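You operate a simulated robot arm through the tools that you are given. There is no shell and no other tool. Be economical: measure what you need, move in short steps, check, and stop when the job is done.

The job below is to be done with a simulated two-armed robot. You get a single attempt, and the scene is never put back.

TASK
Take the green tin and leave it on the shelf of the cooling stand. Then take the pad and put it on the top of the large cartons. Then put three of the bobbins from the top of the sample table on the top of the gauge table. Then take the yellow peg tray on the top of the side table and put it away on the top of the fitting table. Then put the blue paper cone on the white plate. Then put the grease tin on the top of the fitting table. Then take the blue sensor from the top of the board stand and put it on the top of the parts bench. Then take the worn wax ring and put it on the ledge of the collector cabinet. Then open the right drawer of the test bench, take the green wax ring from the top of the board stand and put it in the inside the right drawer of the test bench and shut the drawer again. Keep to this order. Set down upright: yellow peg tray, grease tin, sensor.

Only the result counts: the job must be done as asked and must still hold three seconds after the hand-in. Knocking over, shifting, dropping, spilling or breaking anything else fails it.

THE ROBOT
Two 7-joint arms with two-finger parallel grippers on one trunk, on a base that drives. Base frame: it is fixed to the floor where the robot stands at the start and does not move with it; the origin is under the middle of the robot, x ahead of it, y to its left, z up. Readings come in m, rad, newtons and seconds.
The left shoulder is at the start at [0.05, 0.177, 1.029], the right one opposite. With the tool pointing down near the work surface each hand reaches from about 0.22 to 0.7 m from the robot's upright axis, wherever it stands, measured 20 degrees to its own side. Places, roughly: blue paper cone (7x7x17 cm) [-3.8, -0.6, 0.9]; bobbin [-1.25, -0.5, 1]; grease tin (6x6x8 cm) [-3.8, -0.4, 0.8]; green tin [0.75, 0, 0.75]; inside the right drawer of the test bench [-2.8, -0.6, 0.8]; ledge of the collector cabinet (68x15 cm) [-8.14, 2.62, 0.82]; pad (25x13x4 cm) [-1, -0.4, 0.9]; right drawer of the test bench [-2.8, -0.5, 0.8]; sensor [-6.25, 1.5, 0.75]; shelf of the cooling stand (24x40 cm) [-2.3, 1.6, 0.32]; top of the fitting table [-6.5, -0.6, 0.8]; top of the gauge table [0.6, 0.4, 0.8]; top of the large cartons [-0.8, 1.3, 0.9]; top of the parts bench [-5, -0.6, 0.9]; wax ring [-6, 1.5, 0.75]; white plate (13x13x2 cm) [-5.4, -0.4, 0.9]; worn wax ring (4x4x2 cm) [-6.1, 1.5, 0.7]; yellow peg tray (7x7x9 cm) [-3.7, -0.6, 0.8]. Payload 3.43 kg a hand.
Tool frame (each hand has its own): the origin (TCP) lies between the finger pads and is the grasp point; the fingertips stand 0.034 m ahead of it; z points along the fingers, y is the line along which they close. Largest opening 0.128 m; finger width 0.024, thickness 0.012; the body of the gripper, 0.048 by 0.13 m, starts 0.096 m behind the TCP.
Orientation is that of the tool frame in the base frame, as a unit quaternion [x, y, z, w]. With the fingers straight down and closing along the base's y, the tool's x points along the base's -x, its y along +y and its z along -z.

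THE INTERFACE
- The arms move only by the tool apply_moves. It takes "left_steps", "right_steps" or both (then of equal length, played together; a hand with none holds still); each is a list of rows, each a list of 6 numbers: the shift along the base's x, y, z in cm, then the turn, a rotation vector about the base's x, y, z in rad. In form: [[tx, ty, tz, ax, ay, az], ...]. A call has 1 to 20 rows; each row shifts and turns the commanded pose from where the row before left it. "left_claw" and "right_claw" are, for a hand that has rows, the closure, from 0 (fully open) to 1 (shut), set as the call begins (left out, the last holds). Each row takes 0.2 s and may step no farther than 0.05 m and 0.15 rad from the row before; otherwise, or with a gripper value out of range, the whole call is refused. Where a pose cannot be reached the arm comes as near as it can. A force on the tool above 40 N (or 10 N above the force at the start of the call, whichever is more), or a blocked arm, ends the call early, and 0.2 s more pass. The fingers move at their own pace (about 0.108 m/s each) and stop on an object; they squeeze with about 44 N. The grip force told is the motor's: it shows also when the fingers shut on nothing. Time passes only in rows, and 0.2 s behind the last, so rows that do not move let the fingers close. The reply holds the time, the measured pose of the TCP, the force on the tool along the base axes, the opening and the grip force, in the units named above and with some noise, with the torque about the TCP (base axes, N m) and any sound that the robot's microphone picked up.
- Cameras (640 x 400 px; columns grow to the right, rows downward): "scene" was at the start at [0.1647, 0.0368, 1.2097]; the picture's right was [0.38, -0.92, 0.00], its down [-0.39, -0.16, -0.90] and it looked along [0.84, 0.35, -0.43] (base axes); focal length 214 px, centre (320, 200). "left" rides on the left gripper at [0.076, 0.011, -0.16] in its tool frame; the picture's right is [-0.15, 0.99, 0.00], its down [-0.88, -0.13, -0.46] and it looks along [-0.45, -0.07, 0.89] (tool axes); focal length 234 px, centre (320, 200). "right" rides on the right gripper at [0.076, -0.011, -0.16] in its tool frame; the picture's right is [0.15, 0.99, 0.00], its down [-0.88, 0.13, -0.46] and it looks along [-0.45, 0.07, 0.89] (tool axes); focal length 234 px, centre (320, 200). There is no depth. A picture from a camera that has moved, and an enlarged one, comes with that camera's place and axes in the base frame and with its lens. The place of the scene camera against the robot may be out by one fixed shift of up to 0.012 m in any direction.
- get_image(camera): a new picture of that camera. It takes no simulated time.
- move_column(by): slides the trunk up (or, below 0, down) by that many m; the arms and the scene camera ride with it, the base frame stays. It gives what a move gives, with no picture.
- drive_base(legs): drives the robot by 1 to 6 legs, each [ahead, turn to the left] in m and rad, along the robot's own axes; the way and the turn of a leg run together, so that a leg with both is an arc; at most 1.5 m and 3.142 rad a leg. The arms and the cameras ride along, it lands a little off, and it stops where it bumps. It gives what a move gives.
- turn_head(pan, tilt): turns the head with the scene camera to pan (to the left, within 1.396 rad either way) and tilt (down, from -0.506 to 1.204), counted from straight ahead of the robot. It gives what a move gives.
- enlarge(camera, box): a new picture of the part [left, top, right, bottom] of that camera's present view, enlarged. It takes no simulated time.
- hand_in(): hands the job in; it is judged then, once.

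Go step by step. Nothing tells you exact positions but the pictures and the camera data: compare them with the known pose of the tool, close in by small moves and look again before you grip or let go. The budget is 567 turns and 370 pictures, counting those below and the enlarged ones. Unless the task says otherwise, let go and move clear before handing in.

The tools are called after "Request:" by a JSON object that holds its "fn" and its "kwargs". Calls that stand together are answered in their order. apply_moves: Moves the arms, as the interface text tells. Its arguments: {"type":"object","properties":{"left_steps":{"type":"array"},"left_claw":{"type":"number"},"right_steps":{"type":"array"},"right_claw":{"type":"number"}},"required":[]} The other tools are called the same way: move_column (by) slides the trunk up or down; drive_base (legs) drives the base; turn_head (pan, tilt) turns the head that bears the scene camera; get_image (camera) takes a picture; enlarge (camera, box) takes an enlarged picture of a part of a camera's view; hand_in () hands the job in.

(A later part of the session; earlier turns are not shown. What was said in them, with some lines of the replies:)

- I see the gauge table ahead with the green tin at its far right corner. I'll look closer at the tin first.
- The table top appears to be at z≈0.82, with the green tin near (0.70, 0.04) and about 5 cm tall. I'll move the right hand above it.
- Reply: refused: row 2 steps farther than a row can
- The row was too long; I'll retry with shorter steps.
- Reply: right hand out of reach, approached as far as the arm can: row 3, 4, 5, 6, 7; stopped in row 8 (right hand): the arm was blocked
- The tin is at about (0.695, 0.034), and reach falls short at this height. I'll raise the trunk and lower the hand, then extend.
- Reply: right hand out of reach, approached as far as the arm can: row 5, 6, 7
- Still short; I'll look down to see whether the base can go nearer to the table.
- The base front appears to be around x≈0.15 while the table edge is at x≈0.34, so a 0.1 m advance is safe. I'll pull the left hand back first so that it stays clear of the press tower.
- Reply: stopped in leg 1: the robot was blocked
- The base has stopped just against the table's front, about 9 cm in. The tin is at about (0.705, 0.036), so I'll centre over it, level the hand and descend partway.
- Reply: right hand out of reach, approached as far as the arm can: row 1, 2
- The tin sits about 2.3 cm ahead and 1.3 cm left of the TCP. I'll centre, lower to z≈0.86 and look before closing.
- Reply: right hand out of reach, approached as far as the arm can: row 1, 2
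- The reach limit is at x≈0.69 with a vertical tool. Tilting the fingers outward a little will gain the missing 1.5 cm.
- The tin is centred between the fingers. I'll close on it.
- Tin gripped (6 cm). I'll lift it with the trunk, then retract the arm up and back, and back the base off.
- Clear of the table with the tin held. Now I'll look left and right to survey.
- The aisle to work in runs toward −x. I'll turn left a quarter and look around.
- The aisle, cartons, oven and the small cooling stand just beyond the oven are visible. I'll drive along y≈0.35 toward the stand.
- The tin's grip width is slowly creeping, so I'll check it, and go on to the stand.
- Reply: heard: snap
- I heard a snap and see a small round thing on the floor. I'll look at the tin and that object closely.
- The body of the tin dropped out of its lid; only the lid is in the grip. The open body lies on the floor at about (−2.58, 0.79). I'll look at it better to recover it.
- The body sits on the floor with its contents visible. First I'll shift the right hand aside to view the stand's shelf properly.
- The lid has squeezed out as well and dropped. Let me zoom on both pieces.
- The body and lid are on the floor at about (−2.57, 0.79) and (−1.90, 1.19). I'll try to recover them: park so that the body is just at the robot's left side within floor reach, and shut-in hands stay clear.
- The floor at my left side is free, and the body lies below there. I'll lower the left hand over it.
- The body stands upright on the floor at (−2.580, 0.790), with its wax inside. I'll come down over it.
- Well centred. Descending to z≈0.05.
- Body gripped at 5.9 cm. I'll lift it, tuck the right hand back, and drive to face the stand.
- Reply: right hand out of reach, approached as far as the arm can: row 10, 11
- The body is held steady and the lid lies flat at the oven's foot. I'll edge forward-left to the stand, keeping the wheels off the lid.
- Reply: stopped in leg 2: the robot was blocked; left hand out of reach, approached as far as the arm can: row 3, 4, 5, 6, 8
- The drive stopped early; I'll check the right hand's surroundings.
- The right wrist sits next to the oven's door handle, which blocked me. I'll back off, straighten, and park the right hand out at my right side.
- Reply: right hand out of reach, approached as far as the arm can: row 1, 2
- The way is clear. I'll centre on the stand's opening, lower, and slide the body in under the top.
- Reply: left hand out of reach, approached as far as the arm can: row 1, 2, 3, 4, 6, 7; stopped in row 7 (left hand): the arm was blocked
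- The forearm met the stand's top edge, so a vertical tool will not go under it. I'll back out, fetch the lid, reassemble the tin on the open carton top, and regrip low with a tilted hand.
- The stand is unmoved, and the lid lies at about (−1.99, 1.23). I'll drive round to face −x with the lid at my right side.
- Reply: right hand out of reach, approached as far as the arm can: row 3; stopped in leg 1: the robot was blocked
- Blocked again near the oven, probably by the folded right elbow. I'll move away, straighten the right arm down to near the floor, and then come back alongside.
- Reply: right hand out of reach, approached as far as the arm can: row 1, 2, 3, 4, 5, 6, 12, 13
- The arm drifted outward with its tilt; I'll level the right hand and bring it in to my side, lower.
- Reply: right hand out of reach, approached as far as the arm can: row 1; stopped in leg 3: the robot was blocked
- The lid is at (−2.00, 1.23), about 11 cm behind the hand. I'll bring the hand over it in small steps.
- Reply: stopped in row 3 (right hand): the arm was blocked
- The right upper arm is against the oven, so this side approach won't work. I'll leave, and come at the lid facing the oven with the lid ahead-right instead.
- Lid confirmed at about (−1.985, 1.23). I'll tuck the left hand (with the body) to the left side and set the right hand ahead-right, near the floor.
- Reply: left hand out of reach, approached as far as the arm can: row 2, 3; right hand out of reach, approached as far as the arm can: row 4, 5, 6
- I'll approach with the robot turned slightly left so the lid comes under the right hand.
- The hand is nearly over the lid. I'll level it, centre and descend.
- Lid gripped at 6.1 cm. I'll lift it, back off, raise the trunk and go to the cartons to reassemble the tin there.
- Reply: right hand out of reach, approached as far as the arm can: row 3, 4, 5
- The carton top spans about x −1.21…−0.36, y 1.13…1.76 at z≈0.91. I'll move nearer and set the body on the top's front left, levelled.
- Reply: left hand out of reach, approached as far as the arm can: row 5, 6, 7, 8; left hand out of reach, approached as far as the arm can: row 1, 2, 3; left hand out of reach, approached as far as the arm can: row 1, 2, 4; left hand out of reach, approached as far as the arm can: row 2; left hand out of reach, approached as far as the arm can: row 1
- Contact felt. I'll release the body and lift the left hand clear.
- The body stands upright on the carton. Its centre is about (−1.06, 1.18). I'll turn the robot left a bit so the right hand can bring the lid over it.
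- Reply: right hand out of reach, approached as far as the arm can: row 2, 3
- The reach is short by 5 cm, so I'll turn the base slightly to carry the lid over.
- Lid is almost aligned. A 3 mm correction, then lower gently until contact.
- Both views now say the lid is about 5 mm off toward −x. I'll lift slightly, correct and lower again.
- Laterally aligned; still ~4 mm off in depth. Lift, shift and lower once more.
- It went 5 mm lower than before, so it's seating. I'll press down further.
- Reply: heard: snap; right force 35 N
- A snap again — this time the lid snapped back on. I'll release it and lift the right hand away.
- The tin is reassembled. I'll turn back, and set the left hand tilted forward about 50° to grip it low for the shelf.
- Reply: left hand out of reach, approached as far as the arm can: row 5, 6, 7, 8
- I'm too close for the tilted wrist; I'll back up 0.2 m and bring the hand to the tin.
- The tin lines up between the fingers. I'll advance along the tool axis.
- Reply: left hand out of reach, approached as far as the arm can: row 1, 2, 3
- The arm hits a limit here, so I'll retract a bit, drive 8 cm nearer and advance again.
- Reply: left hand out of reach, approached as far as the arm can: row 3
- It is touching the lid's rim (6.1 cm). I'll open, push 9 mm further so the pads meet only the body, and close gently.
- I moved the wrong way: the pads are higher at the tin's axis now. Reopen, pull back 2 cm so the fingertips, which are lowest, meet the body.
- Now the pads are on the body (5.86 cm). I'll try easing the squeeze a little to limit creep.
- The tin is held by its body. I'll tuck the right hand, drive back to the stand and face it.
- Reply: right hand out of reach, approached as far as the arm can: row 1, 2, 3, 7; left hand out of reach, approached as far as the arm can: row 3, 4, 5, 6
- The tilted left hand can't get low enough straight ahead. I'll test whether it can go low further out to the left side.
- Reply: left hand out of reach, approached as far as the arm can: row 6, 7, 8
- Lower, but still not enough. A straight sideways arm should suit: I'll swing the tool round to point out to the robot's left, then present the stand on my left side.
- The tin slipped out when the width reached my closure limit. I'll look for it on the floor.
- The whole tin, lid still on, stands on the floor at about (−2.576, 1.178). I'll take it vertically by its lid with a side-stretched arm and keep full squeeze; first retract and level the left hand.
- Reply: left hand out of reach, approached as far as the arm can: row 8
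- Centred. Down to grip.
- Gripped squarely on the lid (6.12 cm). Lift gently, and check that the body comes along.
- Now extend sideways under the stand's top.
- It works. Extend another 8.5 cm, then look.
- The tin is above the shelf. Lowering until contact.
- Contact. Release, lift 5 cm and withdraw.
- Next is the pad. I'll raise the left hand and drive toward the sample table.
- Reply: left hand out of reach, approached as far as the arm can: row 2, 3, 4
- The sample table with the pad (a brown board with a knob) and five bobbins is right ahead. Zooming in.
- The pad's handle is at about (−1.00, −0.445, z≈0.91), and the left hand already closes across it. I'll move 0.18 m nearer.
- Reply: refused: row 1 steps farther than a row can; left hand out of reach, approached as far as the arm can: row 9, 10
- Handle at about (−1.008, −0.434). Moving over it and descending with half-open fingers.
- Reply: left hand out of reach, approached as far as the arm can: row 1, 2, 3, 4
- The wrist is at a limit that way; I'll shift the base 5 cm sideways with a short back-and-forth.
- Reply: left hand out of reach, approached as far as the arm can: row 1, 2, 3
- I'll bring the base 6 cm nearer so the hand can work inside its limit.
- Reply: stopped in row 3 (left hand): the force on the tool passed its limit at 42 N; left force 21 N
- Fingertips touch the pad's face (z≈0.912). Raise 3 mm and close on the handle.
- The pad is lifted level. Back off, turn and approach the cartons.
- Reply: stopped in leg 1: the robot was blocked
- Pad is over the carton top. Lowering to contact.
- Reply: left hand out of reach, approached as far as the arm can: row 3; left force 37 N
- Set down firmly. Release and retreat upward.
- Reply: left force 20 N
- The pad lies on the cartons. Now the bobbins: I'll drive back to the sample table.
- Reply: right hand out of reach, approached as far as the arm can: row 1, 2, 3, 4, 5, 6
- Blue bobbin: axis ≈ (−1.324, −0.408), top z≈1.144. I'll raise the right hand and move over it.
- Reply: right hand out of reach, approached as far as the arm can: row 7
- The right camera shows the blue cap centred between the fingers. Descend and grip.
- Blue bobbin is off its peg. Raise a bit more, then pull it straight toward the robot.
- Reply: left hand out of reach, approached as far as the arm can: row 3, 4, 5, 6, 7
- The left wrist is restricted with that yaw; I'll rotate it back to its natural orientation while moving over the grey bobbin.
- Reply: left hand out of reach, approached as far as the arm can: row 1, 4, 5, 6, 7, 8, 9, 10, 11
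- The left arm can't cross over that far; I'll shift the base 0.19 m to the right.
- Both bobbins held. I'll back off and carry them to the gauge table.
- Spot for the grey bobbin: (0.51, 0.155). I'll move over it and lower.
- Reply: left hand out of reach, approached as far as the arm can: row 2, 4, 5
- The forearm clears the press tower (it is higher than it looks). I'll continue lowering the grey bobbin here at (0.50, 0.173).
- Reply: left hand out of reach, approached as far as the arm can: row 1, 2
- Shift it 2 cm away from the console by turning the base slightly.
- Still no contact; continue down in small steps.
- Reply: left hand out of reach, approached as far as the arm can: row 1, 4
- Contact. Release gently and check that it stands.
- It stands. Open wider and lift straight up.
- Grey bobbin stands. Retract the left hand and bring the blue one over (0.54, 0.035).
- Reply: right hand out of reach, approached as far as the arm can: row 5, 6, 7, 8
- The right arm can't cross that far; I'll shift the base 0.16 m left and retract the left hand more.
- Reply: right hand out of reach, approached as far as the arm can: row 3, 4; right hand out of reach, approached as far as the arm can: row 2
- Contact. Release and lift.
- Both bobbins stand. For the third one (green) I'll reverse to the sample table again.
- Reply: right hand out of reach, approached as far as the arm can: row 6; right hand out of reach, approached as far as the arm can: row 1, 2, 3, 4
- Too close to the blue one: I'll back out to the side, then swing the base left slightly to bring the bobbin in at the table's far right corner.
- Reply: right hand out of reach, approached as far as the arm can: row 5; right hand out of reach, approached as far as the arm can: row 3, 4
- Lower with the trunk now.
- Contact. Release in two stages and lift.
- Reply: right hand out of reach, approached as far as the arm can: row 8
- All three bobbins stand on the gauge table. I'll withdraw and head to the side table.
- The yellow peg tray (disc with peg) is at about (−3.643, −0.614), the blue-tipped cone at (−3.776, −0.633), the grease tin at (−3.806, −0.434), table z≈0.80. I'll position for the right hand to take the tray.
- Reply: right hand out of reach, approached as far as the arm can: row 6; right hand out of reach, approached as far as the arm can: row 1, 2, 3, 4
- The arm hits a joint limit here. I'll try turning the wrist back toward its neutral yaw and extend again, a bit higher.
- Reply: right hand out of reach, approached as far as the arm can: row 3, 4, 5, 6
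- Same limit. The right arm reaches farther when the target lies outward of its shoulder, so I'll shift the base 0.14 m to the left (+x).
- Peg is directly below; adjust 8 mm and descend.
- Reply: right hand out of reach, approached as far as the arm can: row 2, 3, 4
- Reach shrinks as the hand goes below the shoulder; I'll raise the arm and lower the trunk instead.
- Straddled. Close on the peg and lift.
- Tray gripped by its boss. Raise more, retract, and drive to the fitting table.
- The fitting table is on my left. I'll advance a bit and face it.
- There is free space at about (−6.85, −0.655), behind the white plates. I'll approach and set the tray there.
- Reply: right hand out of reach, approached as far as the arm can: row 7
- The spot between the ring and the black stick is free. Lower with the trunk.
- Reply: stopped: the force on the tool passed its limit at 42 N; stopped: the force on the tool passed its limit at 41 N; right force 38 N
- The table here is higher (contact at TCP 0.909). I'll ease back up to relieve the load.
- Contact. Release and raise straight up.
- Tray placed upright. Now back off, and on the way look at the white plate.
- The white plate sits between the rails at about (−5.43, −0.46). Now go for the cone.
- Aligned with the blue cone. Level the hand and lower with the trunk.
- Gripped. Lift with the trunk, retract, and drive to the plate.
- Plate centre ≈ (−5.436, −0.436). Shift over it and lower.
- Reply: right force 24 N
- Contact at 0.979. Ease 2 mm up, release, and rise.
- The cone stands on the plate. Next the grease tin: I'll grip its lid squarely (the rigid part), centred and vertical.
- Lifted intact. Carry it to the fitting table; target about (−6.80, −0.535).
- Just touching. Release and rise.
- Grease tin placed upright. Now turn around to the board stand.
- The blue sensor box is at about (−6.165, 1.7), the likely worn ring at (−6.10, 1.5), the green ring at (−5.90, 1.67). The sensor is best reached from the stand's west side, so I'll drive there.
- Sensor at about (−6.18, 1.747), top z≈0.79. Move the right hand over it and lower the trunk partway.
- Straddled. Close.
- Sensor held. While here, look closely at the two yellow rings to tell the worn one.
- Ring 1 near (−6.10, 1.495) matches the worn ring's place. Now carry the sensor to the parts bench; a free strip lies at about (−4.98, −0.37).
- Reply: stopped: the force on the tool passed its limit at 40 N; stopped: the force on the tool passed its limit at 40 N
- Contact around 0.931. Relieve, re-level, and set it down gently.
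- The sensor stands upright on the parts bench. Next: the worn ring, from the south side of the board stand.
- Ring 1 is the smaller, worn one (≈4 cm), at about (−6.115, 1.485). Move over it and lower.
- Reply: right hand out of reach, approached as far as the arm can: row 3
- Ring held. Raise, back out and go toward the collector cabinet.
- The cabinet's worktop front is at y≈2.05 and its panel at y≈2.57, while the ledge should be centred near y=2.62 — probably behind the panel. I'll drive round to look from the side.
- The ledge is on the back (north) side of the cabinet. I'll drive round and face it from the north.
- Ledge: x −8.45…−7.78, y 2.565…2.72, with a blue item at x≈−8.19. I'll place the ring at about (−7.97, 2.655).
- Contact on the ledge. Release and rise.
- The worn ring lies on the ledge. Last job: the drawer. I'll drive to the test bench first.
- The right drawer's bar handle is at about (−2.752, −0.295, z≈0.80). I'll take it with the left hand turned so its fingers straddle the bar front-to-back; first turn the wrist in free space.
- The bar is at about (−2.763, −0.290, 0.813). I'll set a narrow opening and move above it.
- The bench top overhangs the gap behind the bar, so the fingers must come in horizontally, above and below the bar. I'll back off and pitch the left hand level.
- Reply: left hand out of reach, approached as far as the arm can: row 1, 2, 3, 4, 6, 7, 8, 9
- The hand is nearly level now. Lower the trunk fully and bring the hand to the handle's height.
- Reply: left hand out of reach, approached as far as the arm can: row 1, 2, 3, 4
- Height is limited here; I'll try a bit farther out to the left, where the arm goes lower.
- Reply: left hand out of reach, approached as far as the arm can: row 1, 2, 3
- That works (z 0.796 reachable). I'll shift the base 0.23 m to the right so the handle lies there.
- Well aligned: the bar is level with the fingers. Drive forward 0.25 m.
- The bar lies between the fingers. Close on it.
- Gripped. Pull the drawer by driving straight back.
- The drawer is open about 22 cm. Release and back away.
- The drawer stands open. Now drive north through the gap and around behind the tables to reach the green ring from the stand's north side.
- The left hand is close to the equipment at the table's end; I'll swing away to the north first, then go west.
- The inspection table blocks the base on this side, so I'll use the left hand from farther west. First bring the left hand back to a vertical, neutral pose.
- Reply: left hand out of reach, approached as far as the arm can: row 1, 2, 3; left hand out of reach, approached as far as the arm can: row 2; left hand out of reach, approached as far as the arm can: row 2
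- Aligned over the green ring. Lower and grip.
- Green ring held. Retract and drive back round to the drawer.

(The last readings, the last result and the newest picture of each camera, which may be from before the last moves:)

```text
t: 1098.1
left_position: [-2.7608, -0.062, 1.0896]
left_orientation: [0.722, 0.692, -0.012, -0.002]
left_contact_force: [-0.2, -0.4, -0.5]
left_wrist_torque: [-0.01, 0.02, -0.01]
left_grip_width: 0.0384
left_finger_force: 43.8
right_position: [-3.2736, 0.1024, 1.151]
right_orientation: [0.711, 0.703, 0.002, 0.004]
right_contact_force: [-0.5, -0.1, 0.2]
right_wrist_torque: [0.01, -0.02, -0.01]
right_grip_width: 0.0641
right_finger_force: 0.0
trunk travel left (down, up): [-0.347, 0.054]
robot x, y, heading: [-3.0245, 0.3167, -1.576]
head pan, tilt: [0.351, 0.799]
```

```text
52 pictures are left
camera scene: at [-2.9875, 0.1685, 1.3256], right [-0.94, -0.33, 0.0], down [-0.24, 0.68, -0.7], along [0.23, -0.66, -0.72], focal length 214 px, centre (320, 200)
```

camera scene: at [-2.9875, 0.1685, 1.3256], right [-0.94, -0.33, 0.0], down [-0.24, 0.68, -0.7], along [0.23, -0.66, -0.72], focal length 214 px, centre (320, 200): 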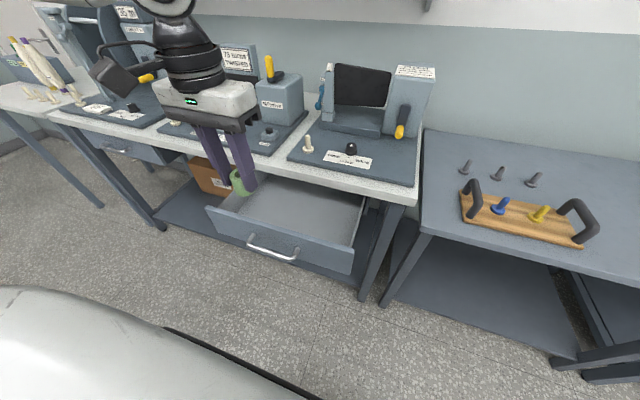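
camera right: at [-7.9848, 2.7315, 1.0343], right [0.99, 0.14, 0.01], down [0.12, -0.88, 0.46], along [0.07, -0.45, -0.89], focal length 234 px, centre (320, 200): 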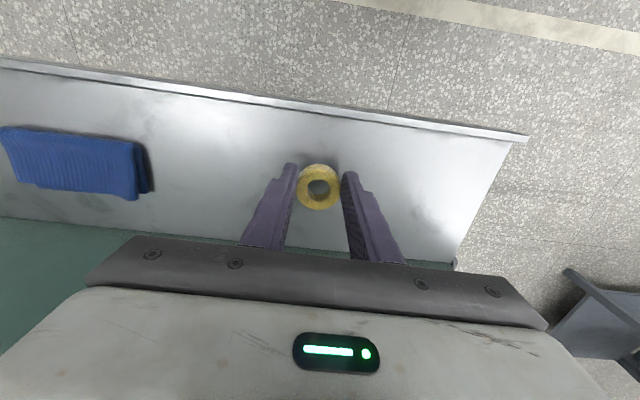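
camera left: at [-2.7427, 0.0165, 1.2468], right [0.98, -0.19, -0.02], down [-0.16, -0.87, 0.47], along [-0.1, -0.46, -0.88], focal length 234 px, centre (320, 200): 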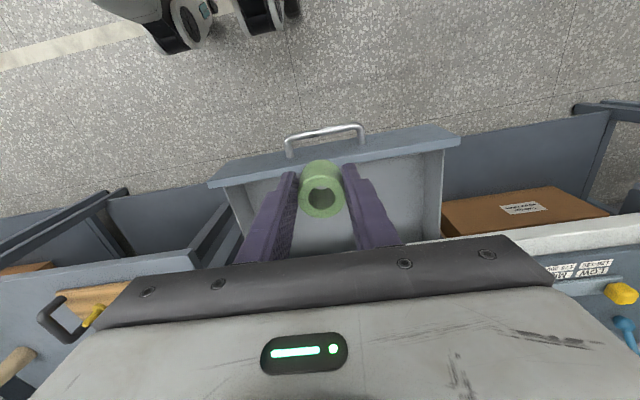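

The drawer interior's open part is about y −0.13…−0.29. Move the ring over (−2.757, −0.213) and lower.

Request:
{"fn": "apply_moves", "kwargs": {"left_steps": [[0.1, -4, 0, 0, 0, 0], [0.1, -4, 0, 0, 0, 0], [0.1, -4, 0, 0, 0, 0], [0, -3.1, 0, 0, 0, 0], [0, 0, 0, 0, 0, 0]]}}

Request:
{"fn": "move_column", "kwargs": {"by": -0.2}}

Request:
{"fn": "get_image", "kwargs": {"camera": "left"}}

Request:
{"fn": "get_image", "kwargs": {"camera": "scene"}}

```text
t: 1099.3
left_position: [-2.7584, -0.2128, 1.0906]
left_orientation: [0.722, 0.692, -0.013, -0.003]
left_contact_force: [0.1, 0.4, 0.0]
left_wrist_torque: [0.01, 0.02, 0.02]
left_grip_width: 0.0384
left_finger_force: 44.0
right_position: [-3.2728, 0.1016, 1.1508]
right_orientation: [0.71, 0.704, 0.002, 0.006]
right_contact_force: [-0.3, -0.1, 0.0]
right_wrist_torque: [0.0, 0.01, -0.01]
right_grip_width: 0.064
right_finger_force: 0.0
trunk travel left (down, up): [-0.347, 0.054]
robot x, y, heading: [-3.0217, 0.312, -1.583]
head pan, tilt: [0.351, 0.799]
```

```text
t: 1101.5
left_position: [-2.7587, -0.2132, 0.8899]
left_orientation: [0.723, 0.691, -0.013, -0.001]
left_contact_force: [-0.4, -0.3, -0.3]
left_wrist_torque: [0.03, 0.0, 0.07]
left_grip_width: 0.0383
left_finger_force: 43.9
right_position: [-3.2726, 0.1012, 0.9508]
right_orientation: [0.711, 0.704, 0.003, 0.005]
right_contact_force: [1.0, 0.1, 0.2]
right_wrist_torque: [-0.01, 0.02, -0.01]
right_grip_width: 0.0642
right_finger_force: 0.0
trunk travel left (down, up): [-0.147, 0.254]
robot x, y, heading: [-3.0205, 0.3108, -1.58]
head pan, tilt: [0.351, 0.799]
```

```text
51 pictures are left
camera left: at [-2.7401, -0.1348, 1.0475], right [0.98, -0.19, -0.02], down [-0.16, -0.87, 0.47], along [-0.1, -0.46, -0.88], focal length 234 px, centre (320, 200)
```

left: 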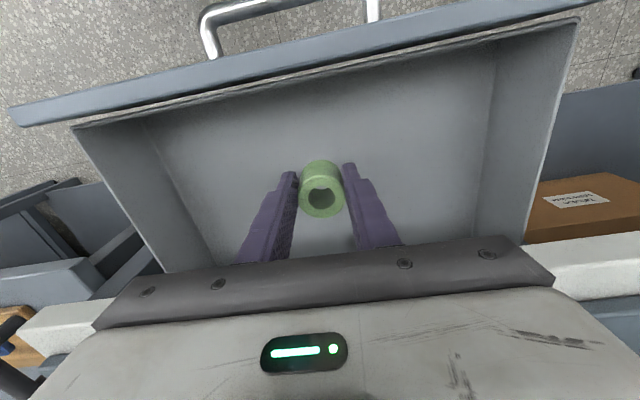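

```text
50 pictures are left
camera scene: at [-2.9874, 0.1686, 1.1257], right [-0.94, -0.33, 0.0], down [-0.24, 0.68, -0.7], along [0.23, -0.66, -0.72], focal length 214 px, centre (320, 200)
```

scene: 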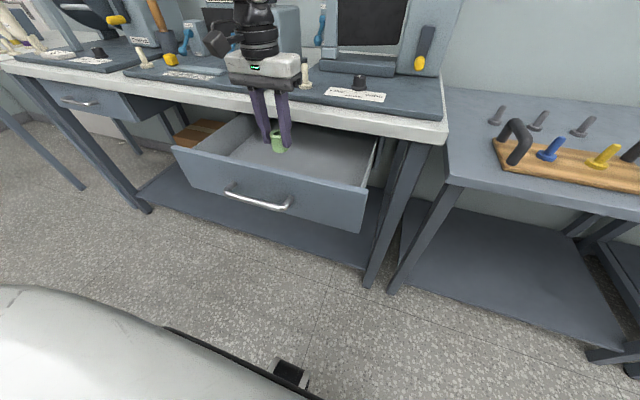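

Request:
{"fn": "move_column", "kwargs": {"by": -0.08}}

Request:
{"fn": "move_column", "kwargs": {"by": -0.012}}

```text
t: 1102.7
left_position: [-2.7582, -0.2135, 0.8092]
left_orientation: [0.722, 0.692, -0.012, -0.002]
left_contact_force: [-0.4, 0.8, -1.6]
left_wrist_torque: [0.0, 0.03, 0.01]
left_grip_width: 0.0383
left_finger_force: 44.0
right_position: [-3.2733, 0.1019, 0.8706]
right_orientation: [0.711, 0.704, 0.002, 0.005]
right_contact_force: [-0.9, 0.2, 0.3]
right_wrist_torque: [0.02, -0.03, 0.0]
right_grip_width: 0.0638
right_finger_force: 0.1
trunk travel left (down, up): [-0.067, 0.334]
robot x, y, heading: [-3.0258, 0.3111, -1.579]
head pan, tilt: [0.351, 0.799]
```

```text
t: 1103.2
left_position: [-2.759, -0.2136, 0.8052]
left_orientation: [0.721, 0.693, -0.019, 0.004]
left_contact_force: [6.2, -1.6, 40.2]
left_wrist_torque: [-0.18, -0.72, 0.05]
left_grip_width: 0.0386
left_finger_force: 44.2
right_position: [-3.2741, 0.103, 0.8592]
right_orientation: [0.71, 0.704, 0.001, 0.007]
right_contact_force: [0.3, 0.9, 0.5]
right_wrist_torque: [0.01, 0.01, -0.03]
right_grip_width: 0.0638
right_finger_force: 0.2
trunk travel left (down, up): [-0.055, 0.346]
robot x, y, heading: [-3.0248, 0.3136, -1.577]
head pan, tilt: [0.351, 0.799]
```

Bottom contact. Ease up and release, then rise out.

Request:
{"fn": "move_column", "kwargs": {"by": 0.009}}

Request:
{"fn": "apply_moves", "kwargs": {"left_steps": [[0, 0, 0, 0, 0, 0], [0, 0, 0, 0, 0, 0], [0, 0, 0, 0, 0, 0]], "left_claw": 0.5}}

Request:
{"fn": "move_column", "kwargs": {"by": 0.25}}

Request:
{"fn": "get_image", "kwargs": {"camera": "left"}}

```text
t: 1103.8
left_position: [-2.7586, -0.2119, 0.8041]
left_orientation: [0.722, 0.692, -0.012, -0.002]
left_contact_force: [0.6, -1.1, 8.5]
left_wrist_torque: [-0.26, -0.13, -0.01]
left_grip_width: 0.0384
left_finger_force: 43.7
right_position: [-3.2725, 0.1029, 0.8675]
right_orientation: [0.711, 0.704, 0.002, 0.005]
right_contact_force: [-0.3, -0.3, 0.0]
right_wrist_torque: [-0.02, -0.02, -0.01]
right_grip_width: 0.0639
right_finger_force: 0.0
trunk travel left (down, up): [-0.064, 0.337]
robot x, y, heading: [-3.0246, 0.3099, -1.582]
head pan, tilt: [0.351, 0.799]
```

```text
t: 1104.6
left_position: [-2.7588, -0.2136, 0.8058]
left_orientation: [0.722, 0.692, -0.012, -0.003]
left_contact_force: [-0.2, 1.4, 1.0]
left_wrist_torque: [0.01, -0.03, -0.01]
left_grip_width: 0.0641
left_finger_force: 0.1
right_position: [-3.2729, 0.1011, 0.8671]
right_orientation: [0.711, 0.704, 0.002, 0.005]
right_contact_force: [0.2, -0.2, -0.6]
right_wrist_torque: [0.0, 0.0, 0.0]
right_grip_width: 0.064
right_finger_force: 0.0
trunk travel left (down, up): [-0.064, 0.337]
robot x, y, heading: [-3.0234, 0.3132, -1.579]
head pan, tilt: [0.351, 0.799]
```

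```text
t: 1107.2
left_position: [-2.759, -0.2137, 1.0564]
left_orientation: [0.722, 0.692, -0.012, -0.002]
left_contact_force: [0.4, -0.3, 0.5]
left_wrist_torque: [0.01, -0.02, 0.01]
left_grip_width: 0.0638
left_finger_force: 0.1
right_position: [-3.2738, 0.1022, 1.1173]
right_orientation: [0.711, 0.703, 0.003, 0.005]
right_contact_force: [-0.9, 0.4, 0.3]
right_wrist_torque: [0.0, 0.0, 0.01]
right_grip_width: 0.064
right_finger_force: 0.1
trunk travel left (down, up): [-0.314, 0.087]
robot x, y, heading: [-3.02, 0.3126, -1.579]
head pan, tilt: [0.351, 0.799]
```

```text
49 pictures are left
camera left: at [-2.7401, -0.1349, 1.2143], right [0.98, -0.19, -0.02], down [-0.16, -0.87, 0.47], along [-0.1, -0.46, -0.88], focal length 234 px, centre (320, 200)
```

left: 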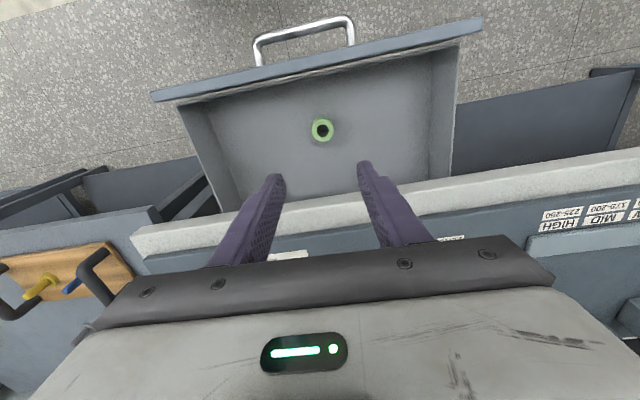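

The ring sits in the drawer. Now close the drawer by pushing its handle with the closed left fingers.

Request:
{"fn": "apply_moves", "kwargs": {"left_steps": [[0, 4, 0, 0, 0, 0], [0, 4, 0, 0, 0, 0], [0, 4, 0, 0, 0, 0], [0, 4, 0, 0, 0, 0], [0, 4, 0, 0, 0, 0], [0, 4, 0, 0, 0, 0], [0, 0, 0, 0, 0, 0]], "left_claw": 1}}

Request:
{"fn": "move_column", "kwargs": {"by": -0.2}}

Request:
{"fn": "get_image", "kwargs": {"camera": "left"}}

Request:
{"fn": "get_image", "kwargs": {"camera": "scene"}}

```text
t: 1108.8
left_position: [-2.7592, 0.0268, 1.0555]
left_orientation: [0.721, 0.693, -0.012, -0.002]
left_contact_force: [-0.2, 0.0, 0.1]
left_wrist_torque: [0.05, 0.01, 0.03]
left_grip_width: 0.0001
left_finger_force: 32.7
right_position: [-3.2727, 0.1023, 1.1161]
right_orientation: [0.71, 0.704, 0.004, 0.005]
right_contact_force: [0.7, 0.0, -0.9]
right_wrist_torque: [-0.01, 0.01, 0.0]
right_grip_width: 0.0638
right_finger_force: 0.0
trunk travel left (down, up): [-0.314, 0.087]
robot x, y, heading: [-3.0225, 0.3122, -1.582]
head pan, tilt: [0.351, 0.799]
```

```text
t: 1111.0
left_position: [-2.7586, 0.027, 0.8558]
left_orientation: [0.722, 0.692, -0.013, -0.002]
left_contact_force: [0.6, -0.9, -0.8]
left_wrist_torque: [0.0, 0.01, 0.02]
left_grip_width: 0.0001
left_finger_force: 32.9
right_position: [-3.2722, 0.1021, 0.918]
right_orientation: [0.711, 0.703, 0.002, 0.004]
right_contact_force: [-0.2, -0.3, 0.2]
right_wrist_torque: [-0.04, 0.02, -0.02]
right_grip_width: 0.0639
right_finger_force: 0.0
trunk travel left (down, up): [-0.114, 0.287]
robot x, y, heading: [-3.0229, 0.3131, -1.58]
head pan, tilt: [0.351, 0.799]
```

```text
48 pictures are left
camera left: at [-2.7407, 0.1048, 1.0144], right [0.98, -0.19, -0.02], down [-0.16, -0.87, 0.47], along [-0.1, -0.46, -0.88], focal length 234 px, centre (320, 200)
```

left: 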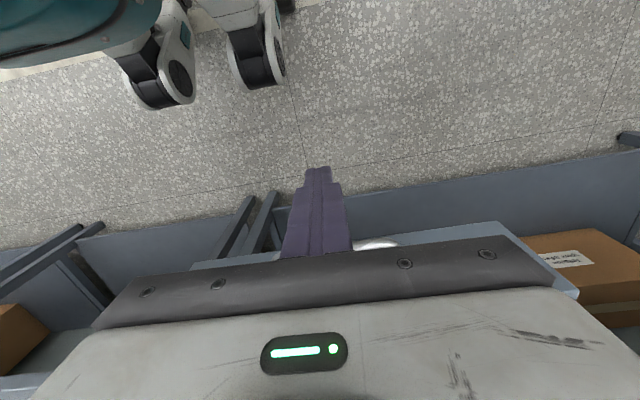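

```text
47 pictures are left
camera scene: at [-2.9874, 0.1686, 1.0927], right [-0.94, -0.33, 0.0], down [-0.24, 0.68, -0.7], along [0.23, -0.66, -0.72], focal length 214 px, centre (320, 200)
```

scene: 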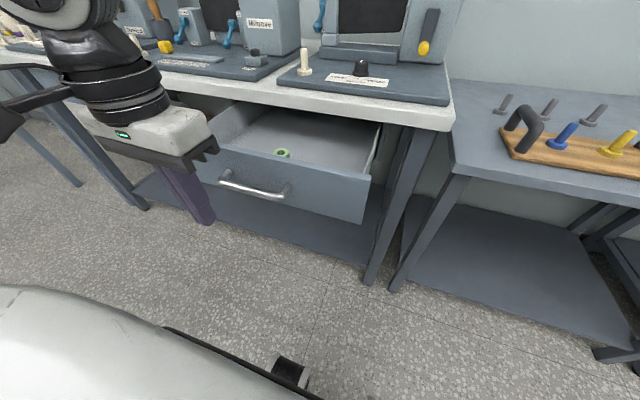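

Request:
{"fn": "move_column", "kwargs": {"by": -0.038}}

Request:
{"fn": "drive_base", "kwargs": {"legs": [[0.12, 0]]}}

Request:
{"fn": "get_image", "kwargs": {"camera": "scene"}}

```text
t: 1111.8
left_position: [-2.7589, 0.0255, 0.8186]
left_orientation: [0.722, 0.692, -0.012, -0.002]
left_contact_force: [0.5, 0.1, -0.2]
left_wrist_torque: [0.01, -0.01, -0.01]
left_grip_width: 0.0
left_finger_force: 33.3
right_position: [-3.2738, 0.1021, 0.8798]
right_orientation: [0.711, 0.703, 0.002, 0.005]
right_contact_force: [0.6, 0.8, -0.8]
right_wrist_torque: [0.02, 0.0, 0.02]
right_grip_width: 0.0643
right_finger_force: 0.1
trunk travel left (down, up): [-0.076, 0.325]
robot x, y, heading: [-3.0226, 0.311, -1.577]
head pan, tilt: [0.351, 0.799]
```

```text
t: 1113.0
left_position: [-2.7597, -0.0932, 0.8176]
left_orientation: [0.722, 0.692, -0.012, -0.003]
left_contact_force: [0.6, 0.7, 0.8]
left_wrist_torque: [-0.01, -0.02, -0.04]
left_grip_width: 0.0004
left_finger_force: 33.5
right_position: [-3.2724, -0.0181, 0.8797]
right_orientation: [0.71, 0.704, 0.002, 0.005]
right_contact_force: [0.4, -0.4, 0.5]
right_wrist_torque: [0.01, 0.01, 0.03]
right_grip_width: 0.0642
right_finger_force: 0.2
trunk travel left (down, up): [-0.076, 0.325]
robot x, y, heading: [-3.0268, 0.1942, -1.577]
head pan, tilt: [0.351, 0.799]
```

```text
46 pictures are left
camera scene: at [-2.9885, 0.0489, 1.0546], right [-0.94, -0.33, 0.0], down [-0.24, 0.68, -0.7], along [0.23, -0.66, -0.72], focal length 214 px, centre (320, 200)
```

scene: 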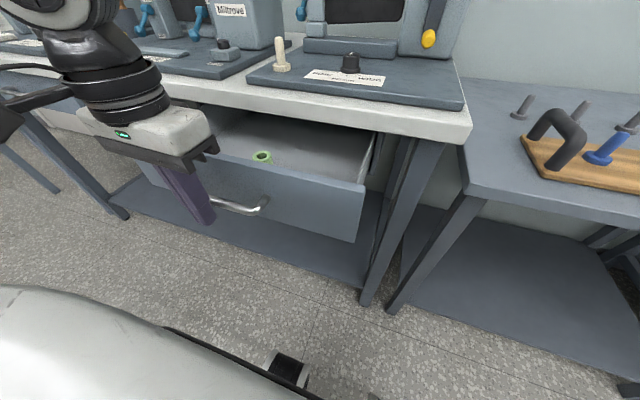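

The drawer is sliding in. Keep pushing.

Request:
{"fn": "drive_base", "kwargs": {"legs": [[0.13, 0]]}}

Request:
{"fn": "get_image", "kwargs": {"camera": "scene"}}

```text
t: 1114.3
left_position: [-2.7611, -0.224, 0.8187]
left_orientation: [0.721, 0.692, -0.014, -0.002]
left_contact_force: [0.0, -0.5, -0.3]
left_wrist_torque: [-0.01, 0.02, -0.01]
left_grip_width: 0.0
left_finger_force: 33.7
right_position: [-3.2758, -0.1482, 0.879]
right_orientation: [0.711, 0.703, 0.002, 0.004]
right_contact_force: [-0.8, 0.4, -0.4]
right_wrist_torque: [0.01, 0.0, 0.02]
right_grip_width: 0.0639
right_finger_force: 0.1
trunk travel left (down, up): [-0.076, 0.325]
robot x, y, heading: [-3.0243, 0.0608, -1.584]
head pan, tilt: [0.351, 0.799]
```

```text
45 pictures are left
camera scene: at [-2.9895, -0.0816, 1.0546], right [-0.94, -0.34, 0.0], down [-0.24, 0.68, -0.7], along [0.23, -0.66, -0.72], focal length 214 px, centre (320, 200)
```

scene: 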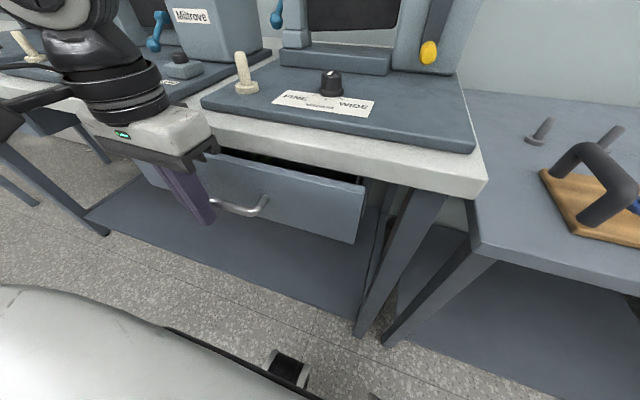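

Request:
{"fn": "drive_base", "kwargs": {"legs": [[0.03, 0]]}}

Request:
{"fn": "drive_base", "kwargs": {"legs": [[0.015, 0]]}}

Request:
{"fn": "get_image", "kwargs": {"camera": "scene"}}

```text
t: 1115.2
left_position: [-2.7611, -0.2536, 0.8186]
left_orientation: [0.721, 0.693, -0.013, -0.001]
left_contact_force: [0.5, -0.3, 0.0]
left_wrist_torque: [-0.03, -0.01, 0.01]
left_grip_width: 0.0
left_finger_force: 32.9
right_position: [-3.2754, -0.1781, 0.8792]
right_orientation: [0.711, 0.703, 0.002, 0.006]
right_contact_force: [-0.4, -0.3, 0.2]
right_wrist_torque: [0.02, 0.02, 0.0]
right_grip_width: 0.0641
right_finger_force: 0.1
trunk travel left (down, up): [-0.076, 0.325]
robot x, y, heading: [-3.023, 0.0332, -1.577]
head pan, tilt: [0.351, 0.799]
```

```text
t: 1115.9
left_position: [-2.761, -0.2681, 0.8186]
left_orientation: [0.721, 0.693, -0.013, -0.002]
left_contact_force: [0.2, 0.4, 0.1]
left_wrist_torque: [-0.03, -0.01, 0.03]
left_grip_width: 0.0001
left_finger_force: 33.1
right_position: [-3.2756, -0.1919, 0.8783]
right_orientation: [0.711, 0.704, 0.002, 0.005]
right_contact_force: [-0.6, 0.1, -0.1]
right_wrist_torque: [0.03, 0.0, 0.01]
right_grip_width: 0.064
right_finger_force: 0.0
trunk travel left (down, up): [-0.076, 0.325]
robot x, y, heading: [-3.0245, 0.0192, -1.576]
head pan, tilt: [0.351, 0.799]
```

```text
44 pictures are left
camera scene: at [-2.9898, -0.1262, 1.0546], right [-0.94, -0.34, 0.0], down [-0.24, 0.68, -0.7], along [0.23, -0.66, -0.72], focal length 214 px, centre (320, 200)
```

scene: 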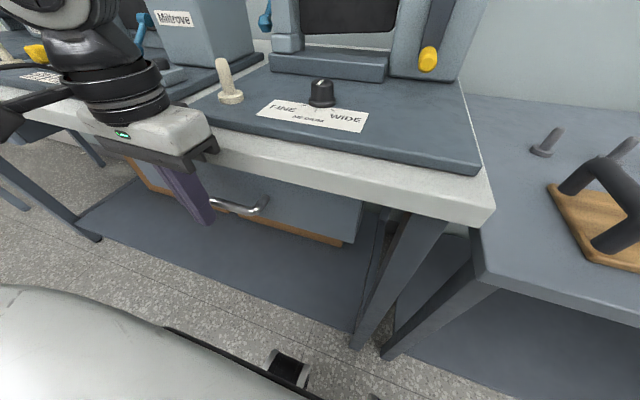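

Nearly shut. Push the last millimetres with the arm until it resists.

Request:
{"fn": "apply_moves", "kwargs": {"left_steps": [[0, -0.5, 0, 0, 0, 0], [0, -0.4, 0, 0, 0, 0], [0, 0, 0, 0, 0, 0]]}}

Request:
{"fn": "enlarge", "kwargs": {"camera": "scene", "box": [130, 110, 390, 250]}}

```text
t: 1116.7
left_position: [-2.7596, -0.2768, 0.8184]
left_orientation: [0.721, 0.693, -0.012, -0.002]
left_contact_force: [-0.3, 8.3, 1.5]
left_wrist_torque: [0.1, -0.04, 0.05]
left_grip_width: 0.0001
left_finger_force: 33.2
right_position: [-3.2736, -0.1929, 0.8805]
right_orientation: [0.711, 0.703, 0.002, 0.005]
right_contact_force: [-0.5, -1.1, -0.2]
right_wrist_torque: [0.01, 0.01, -0.02]
right_grip_width: 0.0638
right_finger_force: 0.1
trunk travel left (down, up): [-0.076, 0.325]
robot x, y, heading: [-3.0332, 0.0178, -1.58]
head pan, tilt: [0.351, 0.799]
```

```text
2.46 times, centred on (260, 180) of scene
camera zoom: at [-2.9898, -0.1255, 1.0548], right [-0.94, -0.34, 0.0], down [-0.24, 0.67, -0.7], along [0.23, -0.66, -0.72], focal length 528 px, centre (468, 249)
```

zoom: 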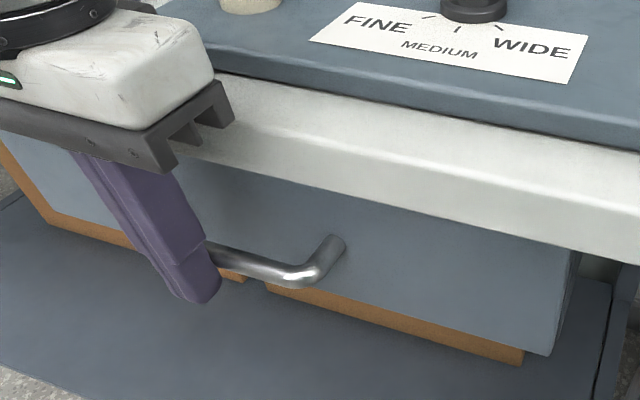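

It resists now (8 N). One more small push, then back away.

Request:
{"fn": "apply_moves", "kwargs": {"left_steps": [[0, -0.3, 0, 0, 0, 0], [0, 0, 0, 0, 0, 0]]}}

Request:
{"fn": "drive_base", "kwargs": {"legs": [[-0.35, 0]]}}

Request:
{"fn": "move_column", "kwargs": {"by": 0.3}}

Request:
{"fn": "get_image", "kwargs": {"camera": "scene"}}

```text
t: 1117.3
left_position: [-2.7607, -0.2766, 0.818]
left_orientation: [0.721, 0.693, -0.011, -0.004]
left_contact_force: [0.6, 26.6, 3.6]
left_wrist_torque: [0.32, -0.14, 0.05]
left_grip_width: 0.0002
left_finger_force: 32.9
right_position: [-3.2761, -0.1924, 0.8788]
right_orientation: [0.71, 0.704, 0.002, 0.005]
right_contact_force: [-0.1, 0.1, -0.3]
right_wrist_torque: [-0.01, -0.02, 0.0]
right_grip_width: 0.064
right_finger_force: 0.1
trunk travel left (down, up): [-0.076, 0.325]
robot x, y, heading: [-3.0265, 0.0188, -1.578]
head pan, tilt: [0.351, 0.799]
```

```text
t: 1119.6
left_position: [-2.7584, 0.0702, 0.8196]
left_orientation: [0.72, 0.693, -0.013, -0.001]
left_contact_force: [-0.2, -0.8, -0.5]
left_wrist_torque: [0.0, 0.0, 0.0]
left_grip_width: 0.0
left_finger_force: 33.1
right_position: [-3.272, 0.1556, 0.8776]
right_orientation: [0.71, 0.705, 0.003, 0.005]
right_contact_force: [0.3, -0.7, 0.5]
right_wrist_torque: [0.01, 0.0, -0.02]
right_grip_width: 0.0641
right_finger_force: 0.1
trunk travel left (down, up): [-0.076, 0.325]
robot x, y, heading: [-3.0233, 0.369, -1.576]
head pan, tilt: [0.351, 0.799]
```

```text
t: 1122.6
left_position: [-2.7578, 0.0708, 1.1196]
left_orientation: [0.72, 0.694, -0.014, -0.001]
left_contact_force: [-0.5, -0.8, 0.1]
left_wrist_torque: [-0.03, -0.01, 0.0]
left_grip_width: 0.0002
left_finger_force: 33.3
right_position: [-3.2714, 0.1569, 1.1794]
right_orientation: [0.709, 0.705, 0.003, 0.004]
right_contact_force: [-0.1, 1.0, -0.4]
right_wrist_torque: [0.0, 0.01, -0.03]
right_grip_width: 0.0642
right_finger_force: 0.0
trunk travel left (down, up): [-0.376, 0.025]
robot x, y, heading: [-3.0182, 0.3672, -1.575]
head pan, tilt: [0.351, 0.799]
```

```text
42 pictures are left
camera scene: at [-2.987, 0.2238, 1.3546], right [-0.94, -0.34, 0.0], down [-0.24, 0.67, -0.7], along [0.24, -0.66, -0.72], focal length 214 px, centre (320, 200)
```

scene: 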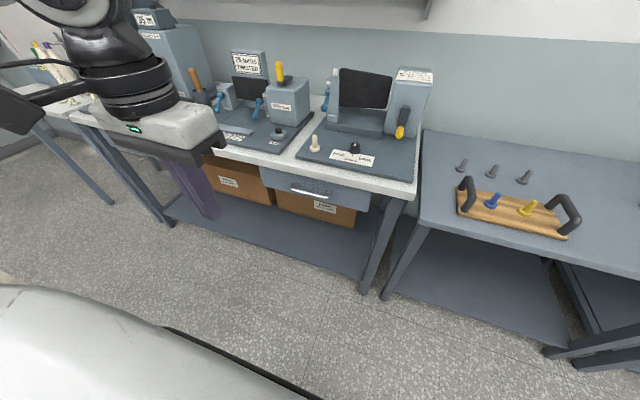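

The drawer is shut. A last check on the tin on the cooling stand's shelf.

Request:
{"fn": "drive_base", "kwargs": {"legs": [[0, 2.55]]}}

Request:
{"fn": "turn_head", "kwargs": {"pan": 0.1, "tilt": 0.55}}

Request:
{"fn": "get_image", "kwargs": {"camera": "scene"}}

```text
t: 1129.0
left_position: [-3.0844, 0.7618, 1.1181]
left_orientation: [-0.46, 0.888, -0.005, 0.012]
left_contact_force: [-0.5, 0.5, -0.4]
left_wrist_torque: [0.0, 0.01, 0.01]
left_grip_width: 0.0
left_finger_force: 33.4
right_position: [-2.6997, 0.4109, 1.1778]
right_orientation: [-0.474, 0.88, 0.006, -0.001]
right_contact_force: [-0.2, 0.2, 0.6]
right_wrist_torque: [-0.02, 0.02, -0.01]
right_grip_width: 0.064
right_finger_force: 0.1
trunk travel left (down, up): [-0.376, 0.025]
robot x, y, heading: [-3.0216, 0.369, 0.99]
head pan, tilt: [0.351, 0.799]
```

```text
t: 1129.8
left_position: [-3.085, 0.7622, 1.1188]
left_orientation: [-0.461, 0.887, -0.005, 0.013]
left_contact_force: [0.5, 1.0, -0.1]
left_wrist_torque: [0.01, -0.02, -0.03]
left_grip_width: 0.0002
left_finger_force: 33.1
right_position: [-2.699, 0.4106, 1.1788]
right_orientation: [-0.474, 0.88, 0.006, -0.001]
right_contact_force: [-0.9, 0.0, -0.5]
right_wrist_torque: [-0.02, 0.0, 0.0]
right_grip_width: 0.0644
right_finger_force: 0.0
trunk travel left (down, up): [-0.376, 0.025]
robot x, y, heading: [-3.0211, 0.3684, 0.988]
head pan, tilt: [0.099, 0.55]
```

```text
41 pictures are left
camera scene: at [-2.9339, 0.5079, 1.3759], right [0.89, -0.46, 0.0], down [-0.24, -0.46, -0.85], along [0.39, 0.76, -0.52], focal length 214 px, centre (320, 200)
```

scene: 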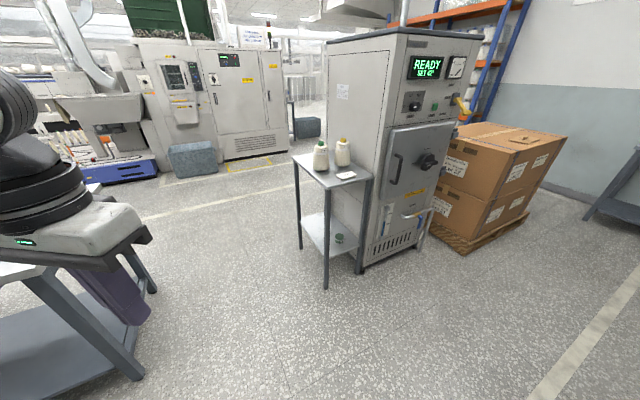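

The tin stands on the shelf with its lid on, the pad lies on the cartons, and both hands are empty and clear. Handing in.

Request:
{"fn": "hand_in", "kwargs": {}}

```text
The job is handed in.
```

I finished all nine tasks in your order and handed the job in, but the green tin didn't get there cleanly. On the way to the cooling stand its lid came off and both parts fell to the floor. I snapped the lid back on, then dropped the whole tin once more before setting it on the shelf, lid on. If dropping the tin counts as a failure, the job fails there.

The robot's base or arm also bumped some furniture along the way (gauge table, oven, cooling stand, carton pallet). I saw nothing shift.
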